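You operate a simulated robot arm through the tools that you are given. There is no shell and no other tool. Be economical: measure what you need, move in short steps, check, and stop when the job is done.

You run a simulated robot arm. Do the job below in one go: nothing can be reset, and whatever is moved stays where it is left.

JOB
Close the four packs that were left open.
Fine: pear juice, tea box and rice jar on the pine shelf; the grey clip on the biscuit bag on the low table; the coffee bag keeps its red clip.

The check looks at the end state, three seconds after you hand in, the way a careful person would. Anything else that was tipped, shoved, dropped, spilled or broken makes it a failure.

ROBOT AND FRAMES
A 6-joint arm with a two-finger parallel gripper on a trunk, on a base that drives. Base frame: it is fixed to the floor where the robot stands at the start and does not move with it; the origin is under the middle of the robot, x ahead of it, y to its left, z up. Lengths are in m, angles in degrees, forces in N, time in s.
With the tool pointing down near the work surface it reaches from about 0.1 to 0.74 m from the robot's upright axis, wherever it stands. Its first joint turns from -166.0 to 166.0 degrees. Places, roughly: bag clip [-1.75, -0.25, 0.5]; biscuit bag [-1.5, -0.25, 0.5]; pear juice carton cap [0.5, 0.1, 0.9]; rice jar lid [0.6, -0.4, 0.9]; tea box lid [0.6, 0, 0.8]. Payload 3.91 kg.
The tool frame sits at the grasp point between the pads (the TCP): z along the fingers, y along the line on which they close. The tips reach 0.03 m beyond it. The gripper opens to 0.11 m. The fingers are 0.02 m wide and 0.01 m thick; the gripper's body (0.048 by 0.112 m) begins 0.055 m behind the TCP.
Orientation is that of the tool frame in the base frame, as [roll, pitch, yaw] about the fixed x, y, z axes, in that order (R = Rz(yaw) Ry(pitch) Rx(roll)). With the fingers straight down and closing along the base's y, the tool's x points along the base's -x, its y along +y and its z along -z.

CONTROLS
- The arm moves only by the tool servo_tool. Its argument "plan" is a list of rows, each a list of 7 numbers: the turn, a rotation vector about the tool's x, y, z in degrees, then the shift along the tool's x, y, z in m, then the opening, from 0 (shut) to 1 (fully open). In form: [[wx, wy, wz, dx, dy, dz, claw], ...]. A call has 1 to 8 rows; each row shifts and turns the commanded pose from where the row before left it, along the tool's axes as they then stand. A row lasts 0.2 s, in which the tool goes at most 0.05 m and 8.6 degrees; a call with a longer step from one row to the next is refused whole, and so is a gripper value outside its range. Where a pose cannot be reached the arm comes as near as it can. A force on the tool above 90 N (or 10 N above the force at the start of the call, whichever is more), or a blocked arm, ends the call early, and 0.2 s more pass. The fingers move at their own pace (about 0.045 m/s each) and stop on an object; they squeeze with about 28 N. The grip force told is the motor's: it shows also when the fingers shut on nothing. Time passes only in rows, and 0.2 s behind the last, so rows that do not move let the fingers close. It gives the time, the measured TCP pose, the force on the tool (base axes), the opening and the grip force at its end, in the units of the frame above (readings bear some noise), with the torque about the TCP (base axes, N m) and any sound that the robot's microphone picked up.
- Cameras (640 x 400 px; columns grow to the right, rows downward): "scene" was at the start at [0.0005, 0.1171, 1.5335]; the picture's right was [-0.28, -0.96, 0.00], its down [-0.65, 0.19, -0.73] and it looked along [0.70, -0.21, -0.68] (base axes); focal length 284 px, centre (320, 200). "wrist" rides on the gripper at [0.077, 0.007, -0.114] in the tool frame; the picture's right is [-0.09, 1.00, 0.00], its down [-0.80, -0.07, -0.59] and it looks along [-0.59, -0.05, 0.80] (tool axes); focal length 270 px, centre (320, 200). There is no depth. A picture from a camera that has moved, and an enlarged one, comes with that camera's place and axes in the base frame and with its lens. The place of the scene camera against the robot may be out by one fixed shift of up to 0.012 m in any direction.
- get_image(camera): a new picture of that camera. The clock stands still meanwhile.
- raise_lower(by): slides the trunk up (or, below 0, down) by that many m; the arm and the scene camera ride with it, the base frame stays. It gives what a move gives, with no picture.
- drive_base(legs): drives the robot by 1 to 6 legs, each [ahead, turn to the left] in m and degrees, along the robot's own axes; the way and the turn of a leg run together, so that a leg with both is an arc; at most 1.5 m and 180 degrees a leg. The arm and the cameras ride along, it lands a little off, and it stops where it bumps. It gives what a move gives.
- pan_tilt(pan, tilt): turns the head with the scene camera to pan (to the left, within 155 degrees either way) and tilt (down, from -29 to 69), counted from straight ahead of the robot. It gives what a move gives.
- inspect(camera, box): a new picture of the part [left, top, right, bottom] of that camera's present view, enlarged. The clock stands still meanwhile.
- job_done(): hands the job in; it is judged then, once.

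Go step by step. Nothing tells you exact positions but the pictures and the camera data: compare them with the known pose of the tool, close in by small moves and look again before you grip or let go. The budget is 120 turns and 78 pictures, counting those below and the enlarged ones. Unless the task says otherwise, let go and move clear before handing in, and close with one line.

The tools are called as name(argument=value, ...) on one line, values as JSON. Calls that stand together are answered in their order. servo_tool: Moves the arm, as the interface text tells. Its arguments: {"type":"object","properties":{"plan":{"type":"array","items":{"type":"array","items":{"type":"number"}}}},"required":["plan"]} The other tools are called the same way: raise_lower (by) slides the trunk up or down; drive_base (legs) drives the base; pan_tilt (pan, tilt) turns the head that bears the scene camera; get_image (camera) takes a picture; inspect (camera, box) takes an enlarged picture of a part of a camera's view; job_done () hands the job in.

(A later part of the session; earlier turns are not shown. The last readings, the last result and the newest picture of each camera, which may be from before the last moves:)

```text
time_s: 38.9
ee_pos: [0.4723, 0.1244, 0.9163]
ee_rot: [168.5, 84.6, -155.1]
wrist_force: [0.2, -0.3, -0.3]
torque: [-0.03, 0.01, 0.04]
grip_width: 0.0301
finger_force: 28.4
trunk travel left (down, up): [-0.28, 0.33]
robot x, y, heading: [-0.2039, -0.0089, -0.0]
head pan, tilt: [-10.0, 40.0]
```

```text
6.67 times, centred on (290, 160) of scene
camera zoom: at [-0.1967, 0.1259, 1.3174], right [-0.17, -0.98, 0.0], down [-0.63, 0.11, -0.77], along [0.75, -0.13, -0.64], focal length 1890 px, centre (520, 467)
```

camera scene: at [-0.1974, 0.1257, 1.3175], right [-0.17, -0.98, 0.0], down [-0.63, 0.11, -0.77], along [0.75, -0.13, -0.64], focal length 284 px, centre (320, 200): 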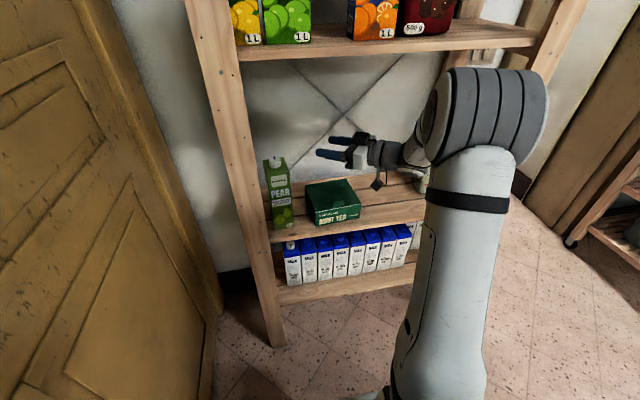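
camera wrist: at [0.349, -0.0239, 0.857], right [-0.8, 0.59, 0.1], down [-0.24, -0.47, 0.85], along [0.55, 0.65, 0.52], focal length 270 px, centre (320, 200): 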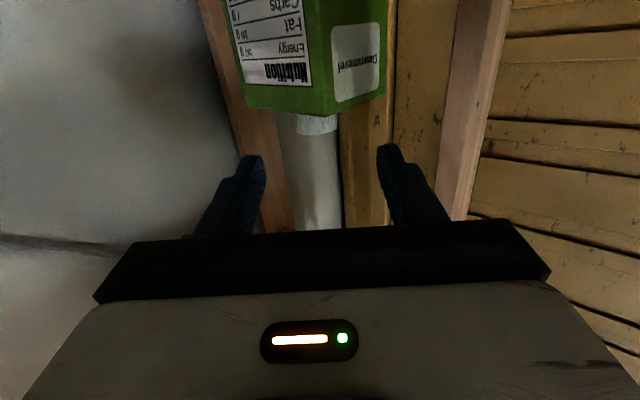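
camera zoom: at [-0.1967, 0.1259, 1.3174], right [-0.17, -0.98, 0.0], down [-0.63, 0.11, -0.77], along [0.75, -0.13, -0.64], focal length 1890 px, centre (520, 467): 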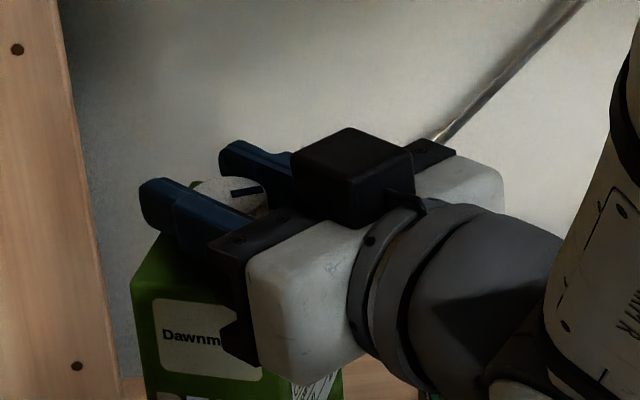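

The carton seems to have turned a bit with the cap. I'll release and look.

servo_tool(plan=[[0, 0, 0, 0, 0, 0, 0.6], [0, 0, 0, 0, 0, 0, 0.6], [0, 0, 0, 0, 0, -0.05, 0.6], [0, 0, 0, 0, 0, -0.05, 0.6], [0, 0, 0, 0, 0, -0.05, 0.6], [0, 0, 0, 0, -0.04, 0, 0.6]])

inspect(camera="scene", box=[240, 140, 340, 240])

```text
time_s: 40.3
ee_pos: [0.3746, 0.0039, 0.93]
ee_rot: [168.6, 84.7, -154.9]
wrist_force: [-0.2, 0.1, 0.3]
torque: [0.01, 0.01, -0.01]
grip_width: 0.0661
finger_force: 0.0
trunk travel left (down, up): [-0.28, 0.33]
robot x, y, heading: [-0.2009, -0.01, -0.3]
head pan, tilt: [-10.0, 40.0]
```

```text
4.00 times, centred on (290, 190) of scene
camera zoom: at [-0.1982, 0.1262, 1.3174], right [-0.17, -0.98, 0.0], down [-0.63, 0.11, -0.77], along [0.75, -0.13, -0.64], focal length 1134 px, centre (440, 240)
```

zoom: 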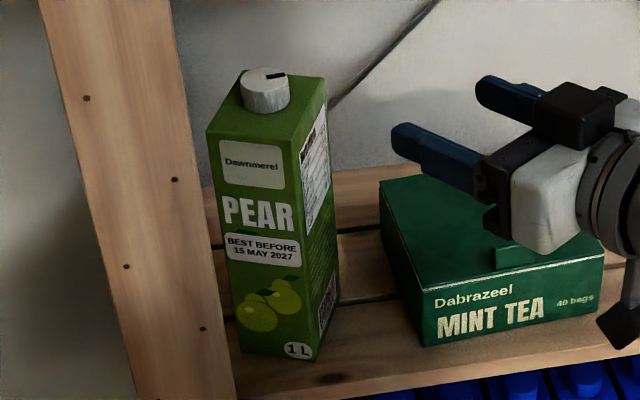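

inspect(camera="scene", box=[285, 150, 333, 180])

get_image(camera="wrist")

```text
13.33 times, centred on (309, 165) of scene
camera zoom: at [-0.1982, 0.1262, 1.3174], right [-0.17, -0.98, 0.0], down [-0.63, 0.11, -0.77], along [0.75, -0.13, -0.64], focal length 3780 px, centre (467, 667)
```

zoom: 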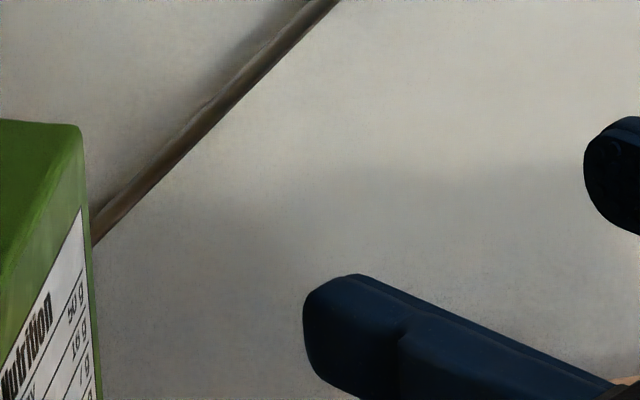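

```text
39 pictures are left
camera wrist: at [0.2714, -0.0621, 0.8638], right [-0.58, 0.8, 0.11], down [-0.37, -0.38, 0.85], along [0.72, 0.46, 0.52], focal length 270 px, centre (320, 200)
```

wrist: 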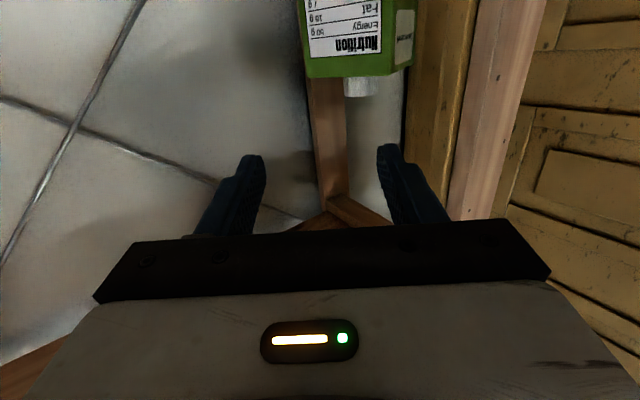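

inspect(camera="scene", box=[256, 148, 304, 178])

```text
13.33 times, centred on (280, 163) of scene
camera zoom: at [-0.1982, 0.1262, 1.3174], right [-0.17, -0.98, 0.0], down [-0.63, 0.11, -0.77], along [0.75, -0.13, -0.64], focal length 3780 px, centre (853, 693)
```

zoom: 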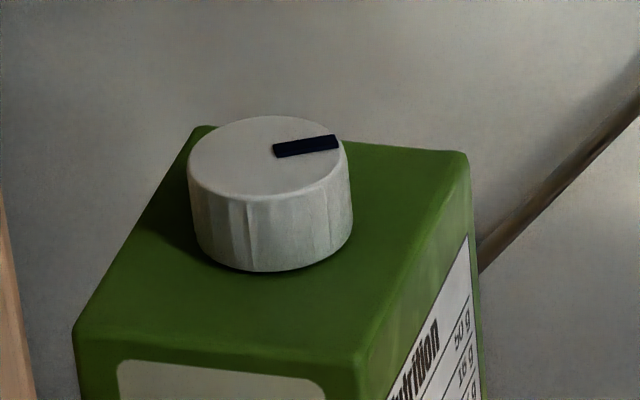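

The cap mark has turned about 74° relative to the carton, and the carton dragged about 16°. On the closed cartons the marks point to the front, so there's more to go. I'll regrip and press down slightly so the carton holds.

servo_tool(plan=[[0, 0, 0, 0, 0.04, 0, 0.6], [0, 0, 0, 0, 0, 0.05, 0.6], [0, 0, 0, 0, 0, 0.05, 0.6], [0, 0, 0, 0, 0, 0.05, 0.6], [-7.97, 0.14, -0.72, 0, 0, 0, 0.6], [-7.97, 0.14, -0.72, 0, 0, 0, 0.6], [-7.97, 0.14, -0.72, 0, 0, 0, 0.6], [-7.97, 0.14, -0.72, 0, 0, 0, 0.6]])

servo_tool(plan=[[-7.97, 0.14, -0.72, 0, 0, 0, 0.6], [-7.97, 0.14, -0.72, 0, 0, 0, 0.6], [-7.97, 0.14, -0.72, 0, 0, 0, 0.6], [-7.97, 0.14, -0.72, 0, 0, 0, 0.6], [0, 0, 0, 0, 0, 0, 0.2], [0, 0, 0, 0, 0, 0, 0.2], [0, 0, 0, 0, 0, 0, 0.2], [0, 0, 0, 0, 0, 0, 0.2]])

```text
time_s: 42.1
ee_pos: [0.4709, 0.1244, 0.9177]
ee_rot: [168.7, 84.7, -122.6]
wrist_force: [-0.5, 0.3, 0.7]
torque: [0.02, 0.0, 0.01]
grip_width: 0.0661
finger_force: 0.0
trunk travel left (down, up): [-0.28, 0.33]
robot x, y, heading: [-0.2022, -0.0087, -0.1]
head pan, tilt: [-10.0, 40.0]
```

```text
time_s: 43.9
ee_pos: [0.4712, 0.125, 0.9167]
ee_rot: [168.9, 84.8, -90.8]
wrist_force: [1.6, -0.3, 1.4]
torque: [0.02, -0.16, 0.02]
grip_width: 0.03
finger_force: 28.3
trunk travel left (down, up): [-0.28, 0.33]
robot x, y, heading: [-0.1994, -0.0115, -0.0]
head pan, tilt: [-10.0, 40.0]
```

servo_tool(plan=[[0, 0, 0, 0.004, 0, 0, 0.2], [7.0, -0.12, 0.63, 0, 0, 0, 0.2], [7.0, -0.12, 0.63, 0, 0, 0, 0.2], [7.0, -0.12, 0.63, 0, 0, 0, 0.2]])

inspect(camera="scene", box=[240, 140, 320, 200])

```text
time_s: 44.9
ee_pos: [0.4716, 0.1236, 0.9169]
ee_rot: [170.7, 85.0, -110.1]
wrist_force: [7.6, 0.2, 26.6]
torque: [0.06, -0.26, 0.0]
grip_width: 0.0301
finger_force: 28.3
trunk travel left (down, up): [-0.28, 0.33]
robot x, y, heading: [-0.1967, -0.0103, -0.2]
head pan, tilt: [-10.0, 40.0]
```

```text
6.67 times, centred on (280, 170) of scene
camera zoom: at [-0.199, 0.1254, 1.3176], right [-0.17, -0.98, 0.0], down [-0.63, 0.11, -0.77], along [0.76, -0.13, -0.64], focal length 1890 px, centre (587, 400)
```

zoom: 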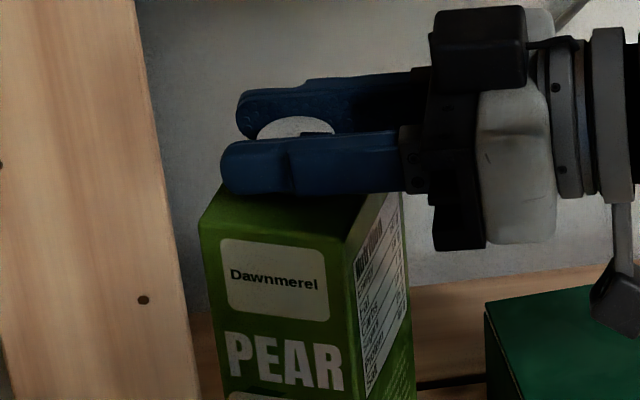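

I'm pressing with 27 N and the carton is holding. I'll keep turning.

servo_tool(plan=[[7.97, -0.14, 0.72, 0, 0, 0, 0.2], [7.97, -0.14, 0.72, 0, 0, 0, 0.2], [7.97, -0.14, 0.72, 0, 0, 0, 0.2], [7.97, -0.14, 0.72, 0, 0, 0, 0.2], [7.97, -0.14, 0.72, 0, 0, 0, 0.2]])

inspect(camera="scene", box=[240, 140, 320, 200])

```text
time_s: 46.1
ee_pos: [0.4711, 0.1246, 0.9143]
ee_rot: [168.7, 84.8, -152.0]
wrist_force: [2.9, 1.7, 16.3]
torque: [0.21, -0.21, 0.03]
grip_width: 0.0299
finger_force: 27.9
trunk travel left (down, up): [-0.28, 0.33]
robot x, y, heading: [-0.2024, -0.0109, -0.3]
head pan, tilt: [-10.0, 40.0]
```

```text
6.67 times, centred on (280, 170) of scene
camera zoom: at [-0.1986, 0.1256, 1.3175], right [-0.17, -0.98, 0.0], down [-0.63, 0.11, -0.77], along [0.75, -0.13, -0.64], focal length 1890 px, centre (587, 400)
```

zoom: 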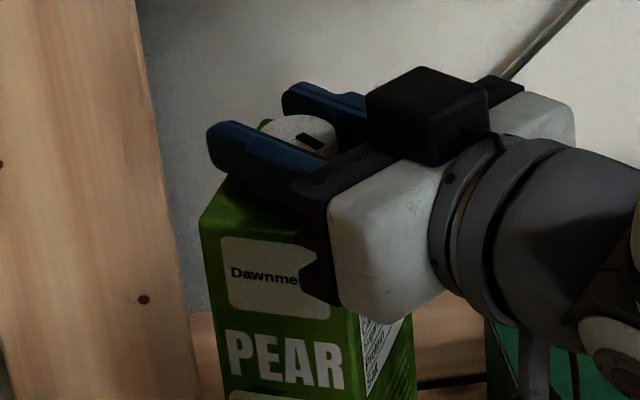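

It's working: the cap turns down without dragging the carton. I'll finish this stroke, then do another.

servo_tool(plan=[[7.0, -0.12, 0.63, 0, 0, 0, 0.2], [6.0, -0.12, 0.54, 0, 0, 0, 0.2], [0, 0, 0, 0, 0, 0, 0.6], [0, 0, 0, 0, 0, 0, 0.6], [-7.97, 0.14, -0.72, -0.003, 0, 0, 0.6], [-7.97, 0.14, -0.72, 0, 0, 0, 0.6], [-7.97, 0.14, -0.72, 0, 0, 0, 0.6], [-7.97, 0.14, -0.72, 0, 0, 0, 0.6]])

servo_tool(plan=[[-7.97, 0.14, -0.72, 0, 0, 0, 0.6], [-7.97, 0.14, -0.72, 0, 0, 0, 0.6], [-7.97, 0.14, -0.72, 0, 0, 0, 0.6], [-7.97, 0.14, -0.72, 0, 0, 0, 0.6]])

inspect(camera="scene", box=[256, 145, 304, 178])

```text
time_s: 47.9
ee_pos: [0.4718, 0.1249, 0.915]
ee_rot: [168.5, 84.7, -133.1]
wrist_force: [-0.6, -0.1, 0.8]
torque: [-0.01, -0.02, -0.01]
grip_width: 0.066
finger_force: 0.1
trunk travel left (down, up): [-0.28, 0.33]
robot x, y, heading: [-0.203, -0.0075, -0.3]
head pan, tilt: [-10.0, 40.0]
```

```text
time_s: 48.9
ee_pos: [0.471, 0.1251, 0.9164]
ee_rot: [168.2, 84.9, -101.3]
wrist_force: [-0.5, -0.4, 0.8]
torque: [-0.02, -0.01, 0.0]
grip_width: 0.0661
finger_force: 0.0
trunk travel left (down, up): [-0.28, 0.33]
robot x, y, heading: [-0.2023, -0.0116, -0.1]
head pan, tilt: [-10.0, 40.0]
```

```text
12.12 times, centred on (280, 162) of scene
camera zoom: at [-0.1974, 0.126, 1.3174], right [-0.17, -0.98, 0.0], down [-0.63, 0.11, -0.77], along [0.75, -0.13, -0.64], focal length 3436 px, centre (805, 667)
```

zoom: 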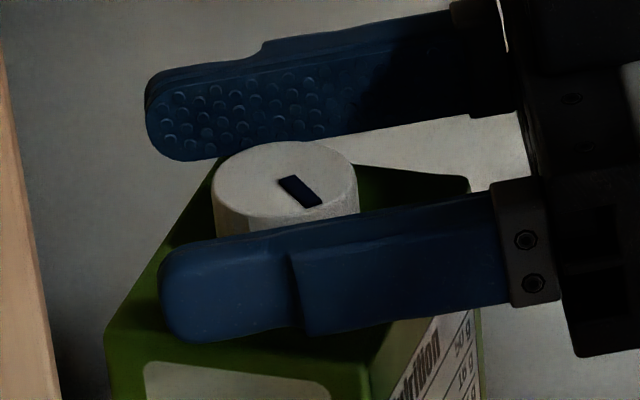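

The mark is at about -130° relative to the carton, so roughly 50° remain. I'll grip, press and turn again.

servo_tool(plan=[[0, 0, 0, 0, 0, 0, 0.2], [0, 0, 0, 0, 0, 0, 0.2], [0, 0, 0, 0, 0, 0, 0.2], [0, 0, 0, 0, 0, 0, 0.2], [0, 0, 0, 0.004, 0, 0, 0.2], [7.97, -0.14, 0.72, 0, 0, 0, 0.2], [7.97, -0.14, 0.72, 0, 0, 0, 0.2], [7.97, -0.14, 0.72, 0, 0, 0, 0.2]])

servo_tool(plan=[[7.97, -0.14, 0.72, 0, 0, 0, 0.2], [7.97, -0.14, 0.72, 0, 0, 0, 0.2]])

inspect(camera="scene", box=[240, 140, 320, 200])

```text
time_s: 50.7
ee_pos: [0.4717, 0.1245, 0.9157]
ee_rot: [171.1, 85.0, -122.7]
wrist_force: [6.5, 0.3, 26.2]
torque: [-0.03, -0.22, 0.0]
grip_width: 0.0296
finger_force: 27.6
trunk travel left (down, up): [-0.28, 0.33]
robot x, y, heading: [-0.2031, -0.0123, 0.0]
head pan, tilt: [-10.0, 40.0]
```

```text
time_s: 51.3
ee_pos: [0.4721, 0.1242, 0.9138]
ee_rot: [169.6, 85.0, -140.1]
wrist_force: [6.5, -0.3, 22.4]
torque: [0.04, -0.2, 0.06]
grip_width: 0.0295
finger_force: 28.5
trunk travel left (down, up): [-0.28, 0.33]
robot x, y, heading: [-0.2013, -0.0109, 0.1]
head pan, tilt: [-10.0, 40.0]
```

```text
6.67 times, centred on (280, 170) of scene
camera zoom: at [-0.1988, 0.1253, 1.3175], right [-0.17, -0.98, 0.0], down [-0.63, 0.11, -0.77], along [0.75, -0.13, -0.64], focal length 1890 px, centre (587, 400)
```

zoom: 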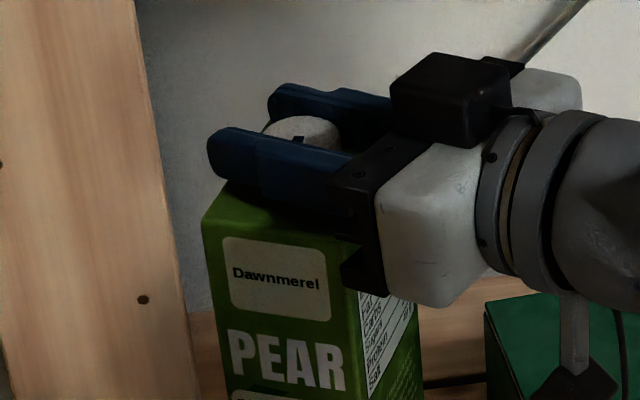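

servo_tool(plan=[[7.97, -0.14, 0.72, 0, 0, 0, 0.2], [7.97, -0.14, 0.72, 0, 0, 0, 0.2]])

inspect(camera="scene", box=[240, 140, 320, 200])

```text
time_s: 51.9
ee_pos: [0.4708, 0.1257, 0.9126]
ee_rot: [168.4, 84.9, -157.3]
wrist_force: [-0.4, 1.5, 15.9]
torque: [0.08, -0.19, 0.22]
grip_width: 0.0293
finger_force: 27.6
trunk travel left (down, up): [-0.28, 0.33]
robot x, y, heading: [-0.2031, -0.0064, -0.0]
head pan, tilt: [-10.0, 40.0]
```

```text
6.67 times, centred on (280, 170) of scene
camera zoom: at [-0.1989, 0.1255, 1.3174], right [-0.17, -0.98, 0.0], down [-0.63, 0.11, -0.77], along [0.75, -0.13, -0.64], focal length 1890 px, centre (587, 400)
```

zoom: 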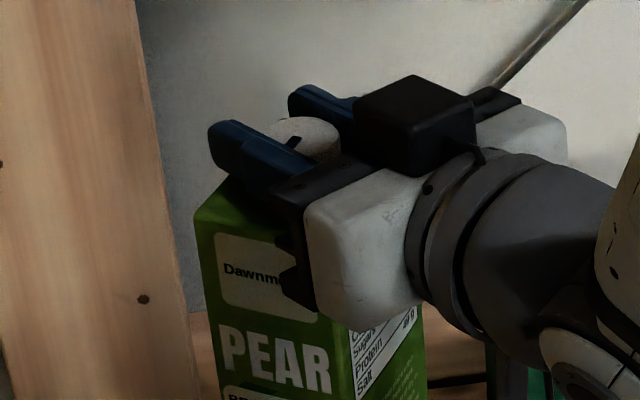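

The torque jumped to 0.22 N·m and the carton started to drag, so the cap has reached its stop with its mark to the front. I'll release, swing right, and then grip the carton by its top to turn it square again.

servo_tool(plan=[[0, 0, 0, 0, 0, 0, 0.6], [0, 0, 0, 0, 0, 0, 0.6], [-7.97, 0.14, -0.72, -0.003, 0, 0, 0.6], [-7.97, 0.14, -0.72, 0, 0, 0, 0.6], [-7.97, 0.14, -0.72, 0, 0, 0, 0.6], [-7.97, 0.14, -0.72, 0, 0, 0, 0.6], [0, 0, 0, 0, 0, -0.045, 0.6], [0, 0, 0, 0, 0, -0.045, 0.6]])

servo_tool(plan=[[0, 0, 0, 0, 0, 0, 1], [0, 0, 0, 0, 0, 0, 1], [0, 0, 0, 0, 0, 0, 1]])

inspect(camera="scene", box=[240, 140, 320, 200])

```text
time_s: 53.7
ee_pos: [0.4357, 0.0445, 0.9214]
ee_rot: [169.1, 84.8, -124.7]
wrist_force: [0.1, 0.1, 0.1]
torque: [0.01, -0.02, -0.01]
grip_width: 0.0659
finger_force: 0.0
trunk travel left (down, up): [-0.28, 0.33]
robot x, y, heading: [-0.2043, -0.0094, -0.3]
head pan, tilt: [-10.0, 40.0]
```

```text
time_s: 54.5
ee_pos: [0.4358, 0.0431, 0.9223]
ee_rot: [168.7, 84.8, -125.0]
wrist_force: [0.2, 1.0, 0.3]
torque: [-0.02, -0.01, -0.03]
grip_width: 0.1102
finger_force: 0.0
trunk travel left (down, up): [-0.28, 0.33]
robot x, y, heading: [-0.1996, -0.0084, -0.1]
head pan, tilt: [-10.0, 40.0]
```

```text
6.67 times, centred on (280, 170) of scene
camera zoom: at [-0.1974, 0.1259, 1.3174], right [-0.17, -0.98, 0.0], down [-0.63, 0.11, -0.77], along [0.75, -0.13, -0.64], focal length 1890 px, centre (587, 400)
```

zoom: 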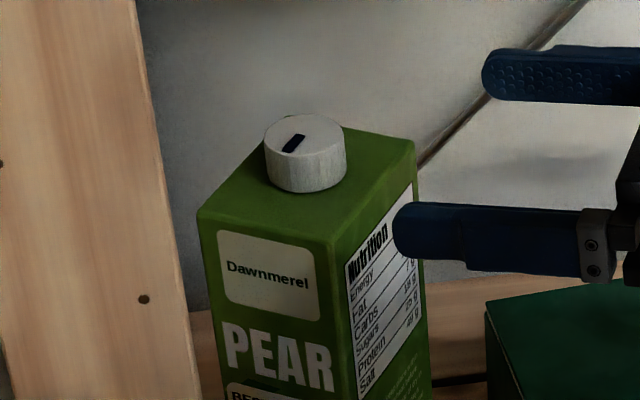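

The cap is down tight, and the carton sits about 28° clockwise. I'll grip its top section from the right and rotate it back.

servo_tool(plan=[[0, 0, 0, 0.032, 0, 0, 1], [0, 0, 0, 0, 0, 0.03, 1], [0, 0, 0, 0, 0, 0.03, 1], [0, 0, 0, 0, 0, 0.028, 1], [0, 0, 0, 0, 0, 0, 0.4], [0, 0, 0, 0, 0, 0, 0.4], [0, 0, 0, 0, 0, 0, 0.4], [0, 0, 0, 0, 0, 0, 0.4]])

inspect(camera="scene", box=[240, 140, 320, 200])

```text
time_s: 56.3
ee_pos: [0.4691, 0.1222, 0.8821]
ee_rot: [168.8, 84.8, -124.8]
wrist_force: [1.9, -0.2, -0.3]
torque: [-0.01, -0.36, -0.01]
grip_width: 0.0814
finger_force: 27.9
trunk travel left (down, up): [-0.28, 0.33]
robot x, y, heading: [-0.2021, -0.0079, -0.2]
head pan, tilt: [-10.0, 40.0]
```

```text
6.67 times, centred on (280, 170) of scene
camera zoom: at [-0.1972, 0.126, 1.3174], right [-0.17, -0.98, 0.0], down [-0.63, 0.11, -0.77], along [0.75, -0.13, -0.64], focal length 1890 px, centre (587, 400)
```

zoom: 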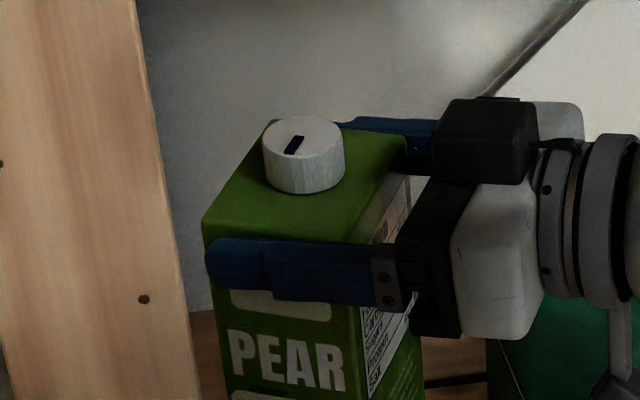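

I've got it. I'll rotate the carton back 24°.

servo_tool(plan=[[-5.98, 0.11, -0.54, 0, 0, 0, 0.4], [-5.98, 0.11, -0.54, 0, 0, 0, 0.4], [-5.98, 0.11, -0.54, 0, 0, 0, 0.4], [-5.98, 0.11, -0.54, 0, 0, 0, 0.4], [0, 0, 0, 0, 0, 0, 0.4], [0, 0, 0, 0, 0, 0, 1], [0, 0, 0, 0, 0, 0, 1], [0, 0, 0, 0, 0, 0, 1]])

inspect(camera="scene", box=[240, 140, 320, 200])

```text
time_s: 58.1
ee_pos: [0.4698, 0.1204, 0.8839]
ee_rot: [168.7, 84.9, -101.0]
wrist_force: [0.1, -0.2, 0.1]
torque: [-0.03, 0.0, -0.02]
grip_width: 0.11
finger_force: 0.1
trunk travel left (down, up): [-0.28, 0.33]
robot x, y, heading: [-0.1981, -0.006, 0.0]
head pan, tilt: [-10.0, 40.0]
```

```text
6.67 times, centred on (280, 170) of scene
camera zoom: at [-0.1972, 0.1259, 1.3174], right [-0.17, -0.98, 0.0], down [-0.63, 0.11, -0.77], along [0.75, -0.13, -0.64], focal length 1890 px, centre (587, 400)
```

zoom: 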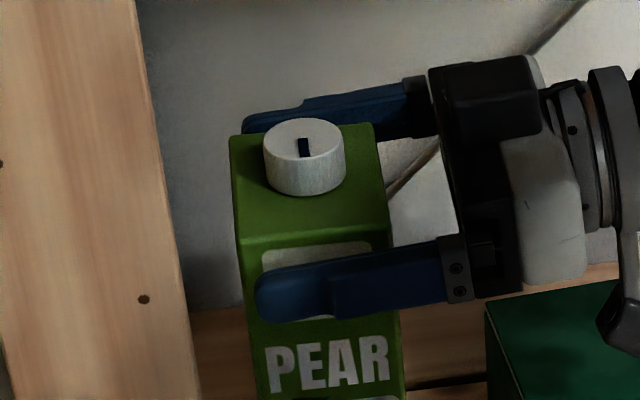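

The pear is upright, square, and its mark faces front like the other closed cartons. I'll retreat from it and pull the arm back before repositioning for the rice jar.

servo_tool(plan=[[0, 0, 0, 0, 0, -0.045, 1], [0, 0, 0, 0, 0, -0.045, 1], [0, 0, 0, -0.02, 0, -0.03, 0.6], [0, 0, 0, 0, 0.045, 0, 0.6], [0, 0, 0, 0, 0.045, 0, 0.6], [0, 0, 0, 0, 0.045, 0, 0.6], [0, 0, 0, 0, 0.045, 0, 0.6], [0, 0, 0, 0, 0.03, 0, 0.6]])

servo_tool(plan=[[7.97, -0.14, 0.72, 0, 0, 0, 0.6], [7.97, -0.14, 0.72, 0, 0, 0, 0.6], [7.97, -0.14, 0.72, 0, 0, 0, 0.6], [7.97, -0.14, 0.72, 0, 0, 0, 0.6], [7.97, -0.14, 0.72, 0, 0, 0, 0.6], [7.97, -0.14, 0.72, 0, 0, 0, 0.6], [7.97, -0.14, 0.72, 0, 0, 0, 0.6], [7.97, -0.14, 0.72, 0, 0, 0, 0.6]])

```text
time_s: 59.9
ee_pos: [0.2586, 0.0029, 0.9191]
ee_rot: [168.9, 84.8, -100.8]
wrist_force: [-0.3, -1.0, 0.3]
torque: [-0.05, 0.0, -0.01]
grip_width: 0.0661
finger_force: 0.0
trunk travel left (down, up): [-0.28, 0.33]
robot x, y, heading: [-0.2025, -0.0097, -0.3]
head pan, tilt: [-10.0, 40.0]
```

```text
time_s: 61.7
ee_pos: [0.3009, -0.0162, 0.9327]
ee_rot: [168.5, 84.8, -165.3]
wrist_force: [0.8, 0.5, 0.2]
torque: [0.0, 0.01, -0.04]
grip_width: 0.066
finger_force: 0.1
out of reach, approached as far as the arm can: row 7, 8
trunk travel left (down, up): [-0.28, 0.33]
robot x, y, heading: [-0.1979, -0.0128, -0.0]
head pan, tilt: [-10.0, 40.0]
```

drive_base(legs=[[0, -90], [0.41, 0], [0, 90]])

get_image(camera="wrist")

get_image(camera="scene")

```text
time_s: 71.9
ee_pos: [0.2987, -0.4317, 0.9339]
ee_rot: [168.9, 84.5, -165.0]
wrist_force: [0.6, -0.7, -0.2]
torque: [0.02, -0.02, 0.01]
grip_width: 0.0661
finger_force: 0.0
trunk travel left (down, up): [-0.28, 0.33]
robot x, y, heading: [-0.2044, -0.4336, -1.5]
head pan, tilt: [-10.0, 40.0]
```

```text
29 pictures are left
camera wrist: at [0.1871, -0.4779, 0.8681], right [-0.43, 0.9, 0.11], down [-0.43, -0.3, 0.85], along [0.8, 0.32, 0.51], focal length 270 px, centre (320, 200)
```

wrist: 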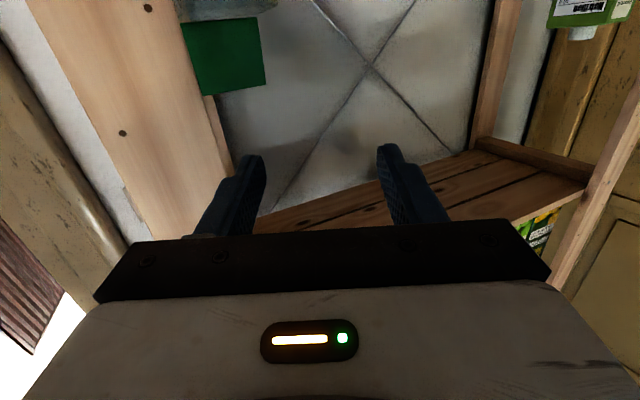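

```text
28 pictures are left
camera scene: at [-0.2, -0.3001, 1.3174], right [-0.2, -0.98, 0.0], down [-0.63, 0.13, -0.77], along [0.75, -0.15, -0.64], focal length 284 px, centre (320, 200)
```

scene: 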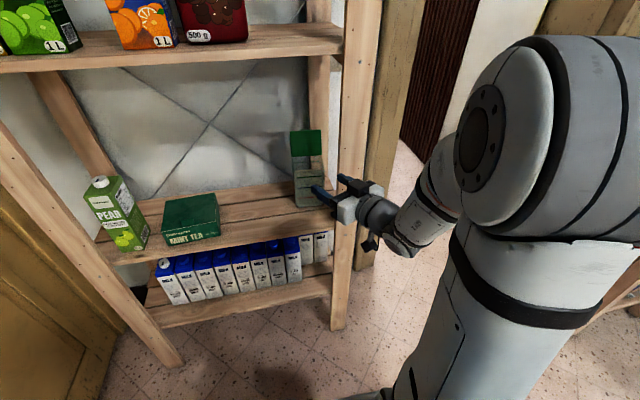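

The jar lid is upright at x≈0.61, z up to 0.915, y from -0.37 to -0.47, with the right pillar close by. I'll use nearly closed fingers on the lid's left part, tilting to 57° and pointing straight.

servo_tool(plan=[[0, 7, 0, 0, 0, 0, 0.1], [0, 7, 0, 0, 0, 0, 0.1], [0, 7, 0, 0, 0, 0, 0.1], [0, 7, 0, 0, 0, 0, 0.1], [5.45, 0, 3.54, 0, 0, 0, 0.1], [5.45, 0, 3.54, 0, 0, 0, 0.1], [5.45, 0, 3.54, 0, 0, 0, 0.1], [5.45, 0, 3.54, 0, 0, 0, 0.1]])

```text
time_s: 73.7
ee_pos: [0.2998, -0.445, 0.9298]
ee_rot: [178.7, 56.0, 179.5]
wrist_force: [0.1, -0.5, -0.5]
torque: [-0.01, -0.02, 0.01]
grip_width: 0.0111
finger_force: 0.0
out of reach, approached as far as the arm can: row 8
trunk travel left (down, up): [-0.28, 0.33]
robot x, y, heading: [-0.207, -0.4326, -1.5]
head pan, tilt: [-10.0, 40.0]
```

servo_tool(plan=[[0, 0, 0, -0.0282, 0.0138, 0.0262, 0.1], [0, 0, 0, -0.0282, 0.0138, 0.0262, 0.1], [0, 0, 0, -0.0282, 0.0138, 0.0262, 0.1], [0, 0, 0, -0.0282, 0.0138, 0.0262, 0.1], [0, 0, 0, 0, 0, 0, 0.1]])

get_image(camera="wrist")

```text
time_s: 75.0
ee_pos: [0.43, -0.4265, 0.9565]
ee_rot: [177.9, 55.1, 177.8]
wrist_force: [-47.1, -6.8, 8.5]
torque: [-0.1, -2.08, -1.85]
grip_width: 0.0108
finger_force: 0.0
out of reach, approached as far as the arm can: row 1, 2, 3, 4
trunk travel left (down, up): [-0.28, 0.33]
robot x, y, heading: [-0.2128, -0.4341, -1.4]
head pan, tilt: [-10.0, 40.0]
stopped in row 5: the force on the tool passed its limit (the readings are from after the stop); the commanded pose is now the measured one
```

```text
27 pictures are left
camera wrist: at [0.2922, -0.4181, 0.958], right [0.06, 0.99, 0.09], down [-0.03, -0.09, 1.0], along [1.0, -0.06, 0.02], focal length 270 px, centre (320, 200)
```

wrist: 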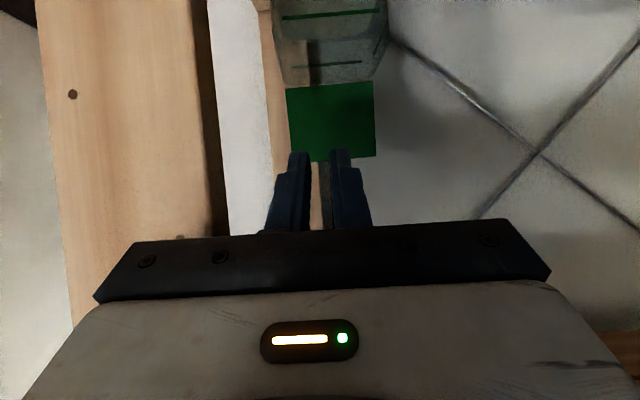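

The hand's right side touched the pillar front. I'll back off, move left and check.

servo_tool(plan=[[0, 0, 0, 0.017, 0, -0.025, 0.1], [0, 0, 0, 0.017, 0, -0.025, 0.1], [0, 0, 0, 0, 0.025, 0, 0.1], [0, 0, 0, 0, 0.025, 0, 0.1], [0, 0, 0, 0, 0, 0, 0.1]])

```text
time_s: 76.2
ee_pos: [0.3785, -0.3726, 0.9543]
ee_rot: [178.0, 54.9, 178.2]
wrist_force: [0.0, 0.0, 0.4]
torque: [0.0, -0.01, 0.01]
grip_width: 0.0112
finger_force: 0.1
trunk travel left (down, up): [-0.28, 0.33]
robot x, y, heading: [-0.209, -0.4364, -1.3]
head pan, tilt: [-10.0, 40.0]
```

servo_tool(plan=[[0, 0, 0, -0.0199, -0.0011, 0.0273, 0.1], [0, 0, 0, -0.0199, -0.0011, 0.0273, 0.1], [0, 0, 0, -0.0199, -0.0011, 0.0273, 0.1], [0, 0, 0, -0.0199, -0.0011, 0.0273, 0.1], [0, 0, 0, -0.0199, -0.0011, 0.0273, 0.1], [0, 0, 0, -0.0199, -0.0011, 0.0273, 0.1], [0, 0, 0, -0.0199, -0.0011, 0.0273, 0.1]])

get_image(camera="wrist")

```text
time_s: 77.8
ee_pos: [0.6146, -0.3825, 0.9594]
ee_rot: [178.1, 54.9, 178.2]
wrist_force: [0.0, -0.5, -0.6]
torque: [-0.01, -0.02, -0.01]
grip_width: 0.011
finger_force: 0.0
trunk travel left (down, up): [-0.28, 0.33]
robot x, y, heading: [-0.2076, -0.4322, -1.2]
head pan, tilt: [-10.0, 40.0]
```

```text
26 pictures are left
camera wrist: at [0.4756, -0.3758, 0.9605], right [0.06, 0.99, 0.09], down [-0.03, -0.09, 1.0], along [1.0, -0.06, 0.02], focal length 270 px, centre (320, 200)
```

wrist: 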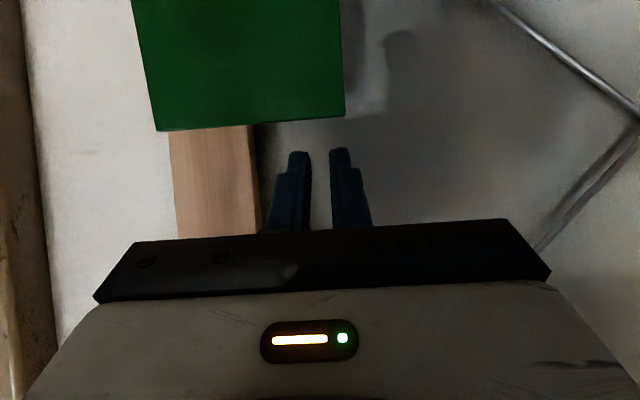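

The fingertips are over the lid. I'll shift slightly right, lower behind it and pull forward.

servo_tool(plan=[[0, 0, 0, 0.0, -0.007, 0, 0.1], [0, 0, 0, 0.0164, 0, 0.0115, 0.1], [0, 0, 0, 0.0164, 0, 0.0115, 0.1], [0, 0, 0, 0.0086, 0, -0.0123, 0.1], [0, 0, 0, 0.0086, 0, -0.0123, 0.1], [0, 0, 0, 0.0086, 0, -0.0123, 0.1], [0, 0, 0, 0, 0, 0, 0.1]])

get_image(camera="wrist")

```text
time_s: 79.4
ee_pos: [0.5691, -0.3886, 0.9146]
ee_rot: [178.1, 54.6, 178.0]
wrist_force: [0.5, 0.0, 0.2]
torque: [-0.03, -0.03, -0.02]
grip_width: 0.0107
finger_force: 0.1
trunk travel left (down, up): [-0.28, 0.33]
robot x, y, heading: [-0.2049, -0.4329, -1.2]
head pan, tilt: [-10.0, 40.0]
```

```text
25 pictures are left
camera wrist: at [0.4303, -0.3817, 0.9172], right [0.06, 0.99, 0.09], down [-0.02, -0.09, 1.0], along [1.0, -0.06, 0.02], focal length 270 px, centre (320, 200)
```

wrist: 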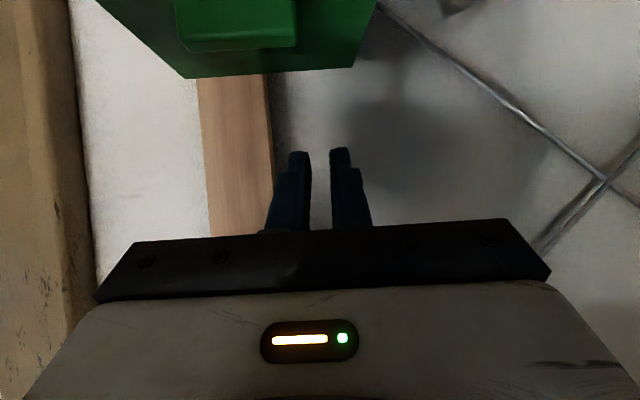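

inspect(camera="scene", box=[260, 110, 400, 230])

```text
3.33 times, centred on (330, 170) of scene
camera zoom: at [-0.1993, -0.3002, 1.3169], right [-0.2, -0.98, 0.0], down [-0.63, 0.13, -0.77], along [0.75, -0.15, -0.64], focal length 945 px, centre (287, 300)
```

zoom: 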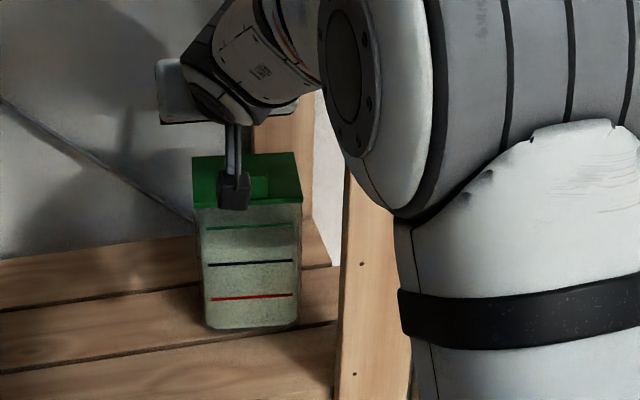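

The jar lid has swung down. I'll press it gently near the front to make sure it's fully shut.

servo_tool(plan=[[0, 0, 0, 0.0232, 0.0013, -0.0041, 0.1], [0, 0, 0, 0.0232, 0.0013, -0.0041, 0.1], [0, 0, 0, 0.0232, 0.0013, -0.0041, 0.1], [0, 0, 0, 0.0066, 0, 0.0046, 0.1], [0, 0, 0, 0.0066, 0, 0.0046, 0.1]])

servo_tool(plan=[[0, 0, 0, 0.005, 0, 0.0035, 0.1]])

```text
time_s: 80.6
ee_pos: [0.5278, -0.3859, 0.8657]
ee_rot: [178.1, 55.4, 178.2]
wrist_force: [1.7, 0.2, 17.6]
torque: [-0.07, -0.35, -0.01]
grip_width: 0.0108
finger_force: 0.0
out of reach, approached as far as the arm can: row 1, 2
trunk travel left (down, up): [-0.28, 0.33]
robot x, y, heading: [-0.2078, -0.4324, -1.3]
head pan, tilt: [-10.0, 40.0]
```

```text
time_s: 81.0
ee_pos: [0.5279, -0.386, 0.8654]
ee_rot: [178.2, 55.9, 178.0]
wrist_force: [3.6, 0.8, 44.2]
torque: [-0.17, -0.98, 0.2]
grip_width: 0.0112
finger_force: 0.0
trunk travel left (down, up): [-0.28, 0.33]
robot x, y, heading: [-0.2116, -0.4348, -1.4]
head pan, tilt: [-10.0, 40.0]
```

The lid is solid under 44 N. I'll retreat and verify.

servo_tool(plan=[[0, 0, 0, -0.033, 0, -0.023, 0.1], [0, 0, 0, -0.033, 0, -0.023, 0.1], [0, 0, 0, 0.023, 0, -0.0328, 0.1], [0, 0, 0, 0.023, 0, -0.0328, 0.1], [0, 0, 0, 0.023, 0, -0.0328, 0.1], [0, 0, 0, 0.023, 0, -0.0328, 0.1], [0, 0, 0, 0.02, 0, -0.0286, 0.1]])

pan_tilt(pan=5, tilt=35)

get_image(camera="scene")

inspect(camera="wrist", box=[160, 0, 480, 200])

```text
time_s: 82.6
ee_pos: [0.3335, -0.3868, 0.9369]
ee_rot: [178.1, 54.9, 178.1]
wrist_force: [-0.1, -0.2, -0.7]
torque: [0.02, 0.02, 0.0]
grip_width: 0.011
finger_force: 0.1
trunk travel left (down, up): [-0.28, 0.33]
robot x, y, heading: [-0.207, -0.4348, -1.3]
head pan, tilt: [-10.0, 40.0]
```

```text
time_s: 83.3
ee_pos: [0.3341, -0.3871, 0.9373]
ee_rot: [178.2, 54.9, 178.2]
wrist_force: [0.6, -0.3, -0.1]
torque: [-0.03, -0.01, 0.05]
grip_width: 0.0111
finger_force: 0.0
trunk travel left (down, up): [-0.28, 0.33]
robot x, y, heading: [-0.2106, -0.434, -1.2]
head pan, tilt: [5.0, 35.0]
```

```text
23 pictures are left
camera scene: at [-0.196, -0.2779, 1.325], right [0.06, -1.0, 0.0], down [-0.57, -0.04, -0.82], along [0.82, 0.05, -0.57], focal length 284 px, centre (320, 200)
```

scene: 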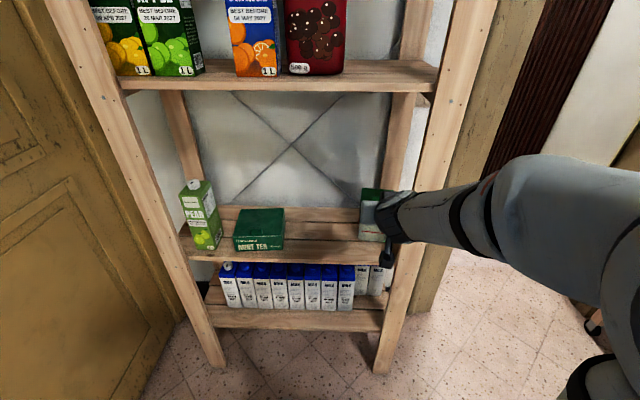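

```text
2.00 times, centred on (320, 100) of wrist
camera zoom: at [0.1949, -0.379, 0.9394], right [0.06, 0.99, 0.09], down [-0.03, -0.09, 1.0], along [1.0, -0.06, 0.02], focal length 541 px, centre (320, 400)
```

zoom: 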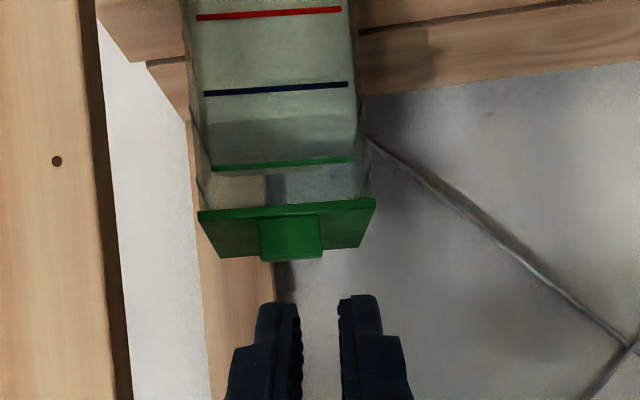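

The shelf is done: jar, tea and pear are all closed and nothing else was disturbed. Now I'll back off, turn round and look at the low table.

drive_base(legs=[[-0.2, 0], [0, 180], [0.15, 0]])

pan_tilt(pan=0, tilt=40)

get_image(camera="scene")

```text
time_s: 93.2
ee_pos: [-1.1025, -0.4591, 0.9364]
ee_rot: [178.1, 54.8, -3.3]
wrist_force: [-0.8, 0.3, 1.3]
torque: [0.0, 0.03, 0.01]
grip_width: 0.011
finger_force: 0.0
trunk travel left (down, up): [-0.28, 0.33]
robot x, y, heading: [-0.5602, -0.4151, 177.6]
head pan, tilt: [5.0, 35.0]
```

```text
time_s: 93.9
ee_pos: [-1.1011, -0.4595, 0.9374]
ee_rot: [178.1, 54.8, -3.2]
wrist_force: [0.6, -0.6, 0.4]
torque: [0.04, 0.01, 0.01]
grip_width: 0.0111
finger_force: 0.0
trunk travel left (down, up): [-0.28, 0.33]
robot x, y, heading: [-0.5562, -0.4239, 178.0]
head pan, tilt: [0.0, 40.0]
```

```text
21 pictures are left
camera scene: at [-0.5767, -0.5677, 1.3175], right [0.04, 1.0, 0.0], down [0.64, -0.02, -0.77], along [-0.77, 0.03, -0.64], focal length 284 px, centre (320, 200)
```

scene: 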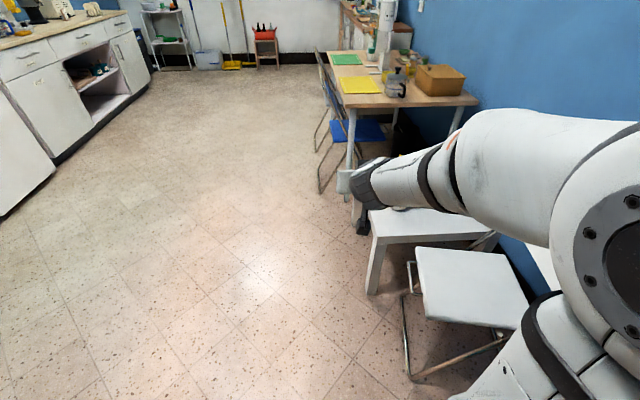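

The white low table lies ahead to the right, with its near long edge at y≈-0.31. I'll drive round to face it from the side at about (-1.62, -0.85), heading +90°.

drive_base(legs=[[0, 24], [1.14, 0], [0, -112]])

pan_tilt(pan=-5, tilt=50)

get_image(camera="scene")

get_image(camera="wrist")

```text
time_s: 104.5
ee_pos: [-1.8466, -0.3441, 0.9369]
ee_rot: [178.2, 54.9, -72.7]
wrist_force: [0.7, 0.6, -0.4]
torque: [-0.07, 0.01, 0.02]
grip_width: 0.0111
finger_force: 0.1
trunk travel left (down, up): [-0.28, 0.33]
robot x, y, heading: [-1.6326, -0.8402, 110.8]
head pan, tilt: [0.0, 40.0]
stopped in leg 3: the robot was blocked; the commanded pose is now the measured one
```

```text
time_s: 105.2
ee_pos: [-1.8469, -0.3431, 0.9371]
ee_rot: [178.3, 54.8, -72.7]
wrist_force: [0.3, -0.2, 0.1]
torque: [0.0, -0.03, 0.01]
grip_width: 0.0113
finger_force: 0.2
trunk travel left (down, up): [-0.28, 0.33]
robot x, y, heading: [-1.6269, -0.8386, 110.4]
head pan, tilt: [-5.0, 50.0]
```

```text
20 pictures are left
camera scene: at [-1.7671, -0.8902, 1.3033], right [0.96, 0.27, 0.0], down [0.21, -0.74, -0.64], along [-0.17, 0.62, -0.77], focal length 284 px, centre (320, 200)
```

scene: 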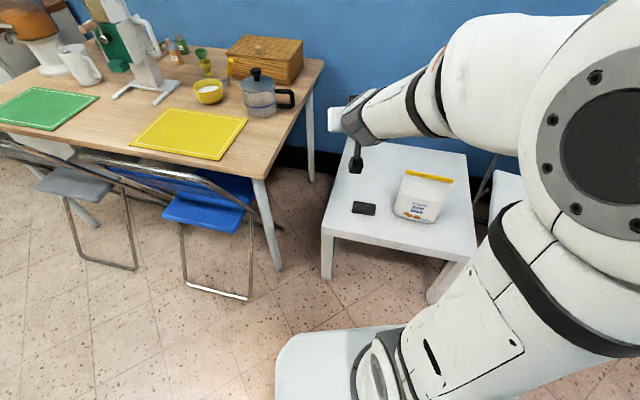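

```text
19 pictures are left
camera wrist: at [-1.8092, -0.4753, 0.9397], right [-0.96, -0.27, 0.09], down [0.09, 0.0, 1.0], along [-0.27, 0.96, 0.02], focal length 270 px, centre (320, 200)
```

wrist: 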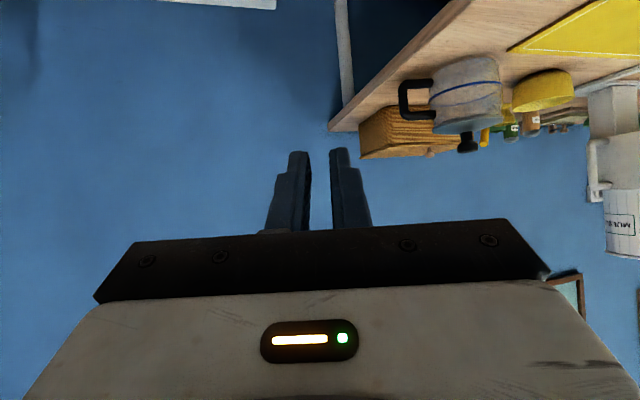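

The table holds the grey clip on the left and the open biscuit bag on the right. I'll look closer at both.

inspect(camera="scene", box=[340, 150, 470, 230])

```text
4.92 times, centred on (405, 190) of scene
camera zoom: at [-1.7671, -0.8902, 1.3033], right [0.96, 0.27, 0.0], down [0.21, -0.74, -0.64], along [-0.17, 0.62, -0.77], focal length 1396 px, centre (-98, 249)
```

zoom: 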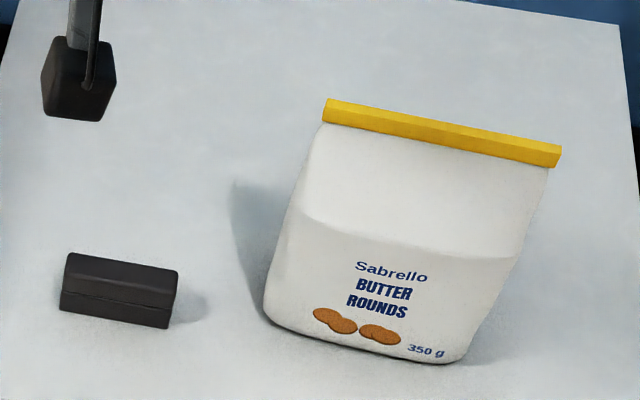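

I'll lower the trunk and straighten the tool down for a close view of the clip from the wrist camera.

servo_tool(plan=[[0, 7.85, 0, 0, 0, 0, 0.1], [0, 7.85, 0, 0, 0, 0, 0.1], [0, 7.85, 0, 0, 0, 0, 0.1], [0, 7.85, 0, 0, 0, 0, 0.1], [0, 7.85, 0, 0, 0, 0, 0.1], [0, 7.85, 0, 0, 0, 0, 0.1], [0, 7.85, 0, 0, 0, 0, 0.1]])

raise_lower(by=-0.27)

get_image(camera="wrist")

```text
time_s: 106.8
ee_pos: [-1.8726, -0.3631, 0.9048]
ee_rot: [-173.0, 17.3, -74.3]
wrist_force: [-0.2, 0.0, -0.2]
torque: [0.03, 0.05, -0.01]
grip_width: 0.0111
finger_force: 0.1
out of reach, approached as far as the arm can: row 1, 2, 3, 5, 6, 7
trunk travel left (down, up): [-0.28, 0.33]
robot x, y, heading: [-1.6307, -0.8411, 110.6]
head pan, tilt: [-5.0, 50.0]
```

```text
time_s: 109.6
ee_pos: [-1.8718, -0.3624, 0.6349]
ee_rot: [-173.0, 17.3, -74.3]
wrist_force: [-0.8, 0.6, 0.2]
torque: [-0.01, 0.01, -0.03]
grip_width: 0.011
finger_force: 0.1
trunk travel left (down, up): [-0.01, 0.6]
robot x, y, heading: [-1.6282, -0.8381, 110.4]
head pan, tilt: [-5.0, 50.0]
```

```text
17 pictures are left
camera wrist: at [-1.864, -0.471, 0.72], right [-0.98, -0.15, -0.09], down [-0.16, 0.56, 0.81], along [-0.07, 0.81, -0.58], focal length 270 px, centre (320, 200)
```

wrist: 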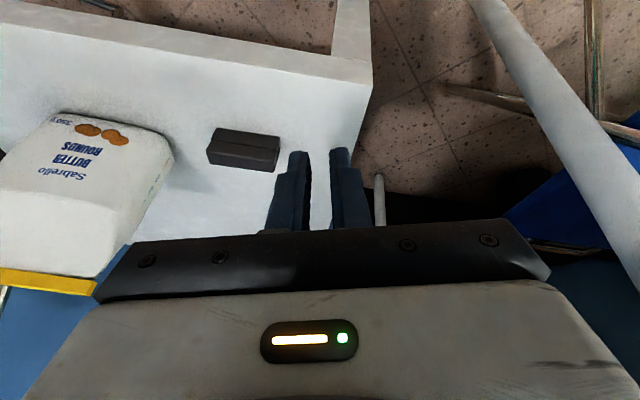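

inspect(camera="wrist", box=[195, 115, 295, 180])

inspect(camera="scene", box=[340, 70, 460, 150])

```text
6.15 times, centred on (245, 148) of wrist
camera zoom: at [-1.864, -0.471, 0.72], right [-0.98, -0.15, -0.09], down [-0.16, 0.56, 0.81], along [-0.07, 0.81, -0.58], focal length 1663 px, centre (782, 523)
```

zoom: 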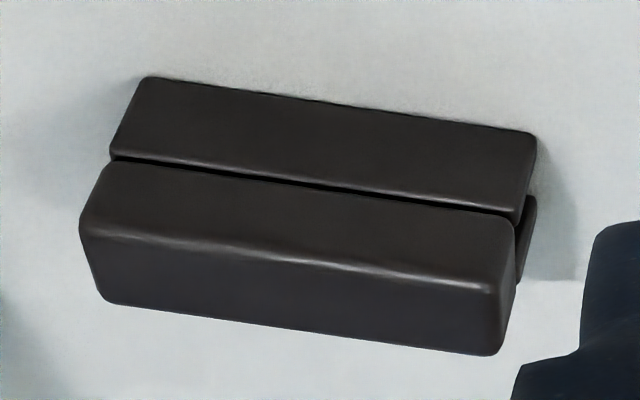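

```text
5.00 times, centred on (400, 110) of scene
camera zoom: at [-1.7671, -0.8902, 1.0333], right [0.96, 0.27, 0.0], down [0.21, -0.74, -0.64], along [-0.17, 0.62, -0.77], focal length 1418 px, centre (-80, 650)
```

zoom: 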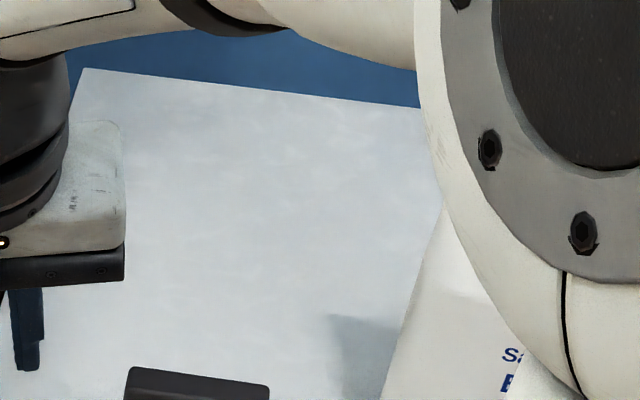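

The clip lies with its slit facing the robot, centred at about (-1.785, -0.206). I'll grip it by its two ends from above and later tilt the tool 90° forward, so the slit faces down over the bag's top strip at about (-1.605, -0.183, 0.655).

servo_tool(plan=[[0, 0, 0, -0.03, 0, 0, 1], [0, 0, 0, -0.03, 0, 0, 1], [-1.7, 4.3, 3.2, -0.02, 0, 0, 1], [-1.7, 4.3, 3.2, -0.02, 0, 0, 1], [-1.7, 4.3, 3.2, 0, 0, 0, 1], [-1.7, 4.3, 3.2, 0, 0, 0, 1], [0, 0, 0, 0, 0, 0, 1]])

```text
time_s: 111.2
ee_pos: [-1.9109, -0.2969, 0.6295]
ee_rot: [-170.7, 12.3, -84.9]
wrist_force: [0.0, -0.4, 0.1]
torque: [0.03, 0.02, 0.03]
grip_width: 0.1102
finger_force: 0.1
out of reach, approached as far as the arm can: row 2, 3, 4, 5, 6
trunk travel left (down, up): [-0.01, 0.6]
robot x, y, heading: [-1.6313, -0.841, 110.4]
head pan, tilt: [-5.0, 50.0]
```

A wrist joint sits at its clockwise limit here. The gripper is symmetric, so I'll turn it half a turn the other way about its own axis to get free range.

servo_tool(plan=[[0, 0, -8.5, 0, 0, 0, 1], [0, 0, -8.5, 0, 0, 0, 1], [0, 0, -8.5, 0, 0, 0, 1], [0, 0, -8.5, 0, 0, 0, 1], [0, 0, -8.5, 0, 0, 0, 1], [0, 0, -8.5, 0, 0, 0, 1], [0, 0, -8.5, 0, 0, 0, 1], [0, 0, -8.5, 0, 0, 0, 1]])

servo_tool(plan=[[0, 0, -8.5, 0, 0, 0, 1], [0, 0, -8.5, 0, 0, 0, 1], [0, 0, -8.5, 0, 0, 0, 1], [0, 0, -8.5, 0, 0, 0, 1], [0, 0, -8.5, 0, 0, 0, 1], [0, 0, -8.5, 0, 0, 0, 1], [0, 0, -8.5, 0, 0, 0, 1], [0, 0, -8.5, 0, 0, 0, 1]])

```text
time_s: 113.0
ee_pos: [-1.9948, -0.4599, 0.5097]
ee_rot: [-159.9, -2.8, -21.8]
wrist_force: [-0.4, 0.8, 0.7]
torque: [0.01, -0.01, 0.03]
grip_width: 0.1102
finger_force: 0.1
out of reach, approached as far as the arm can: row 4, 5, 6, 7, 8
trunk travel left (down, up): [-0.01, 0.6]
robot x, y, heading: [-1.6298, -0.8414, 110.5]
head pan, tilt: [-5.0, 50.0]
```

```text
time_s: 114.8
ee_pos: [-1.9161, -0.5829, 0.3181]
ee_rot: [-174.6, -19.6, 45.6]
wrist_force: [-0.8, 0.6, -0.1]
torque: [0.0, 0.01, 0.0]
grip_width: 0.1101
finger_force: 0.0
out of reach, approached as far as the arm can: row 1, 2, 3, 4, 5, 6, 7, 8
trunk travel left (down, up): [-0.01, 0.6]
robot x, y, heading: [-1.632, -0.8377, 110.7]
head pan, tilt: [-5.0, 50.0]
```

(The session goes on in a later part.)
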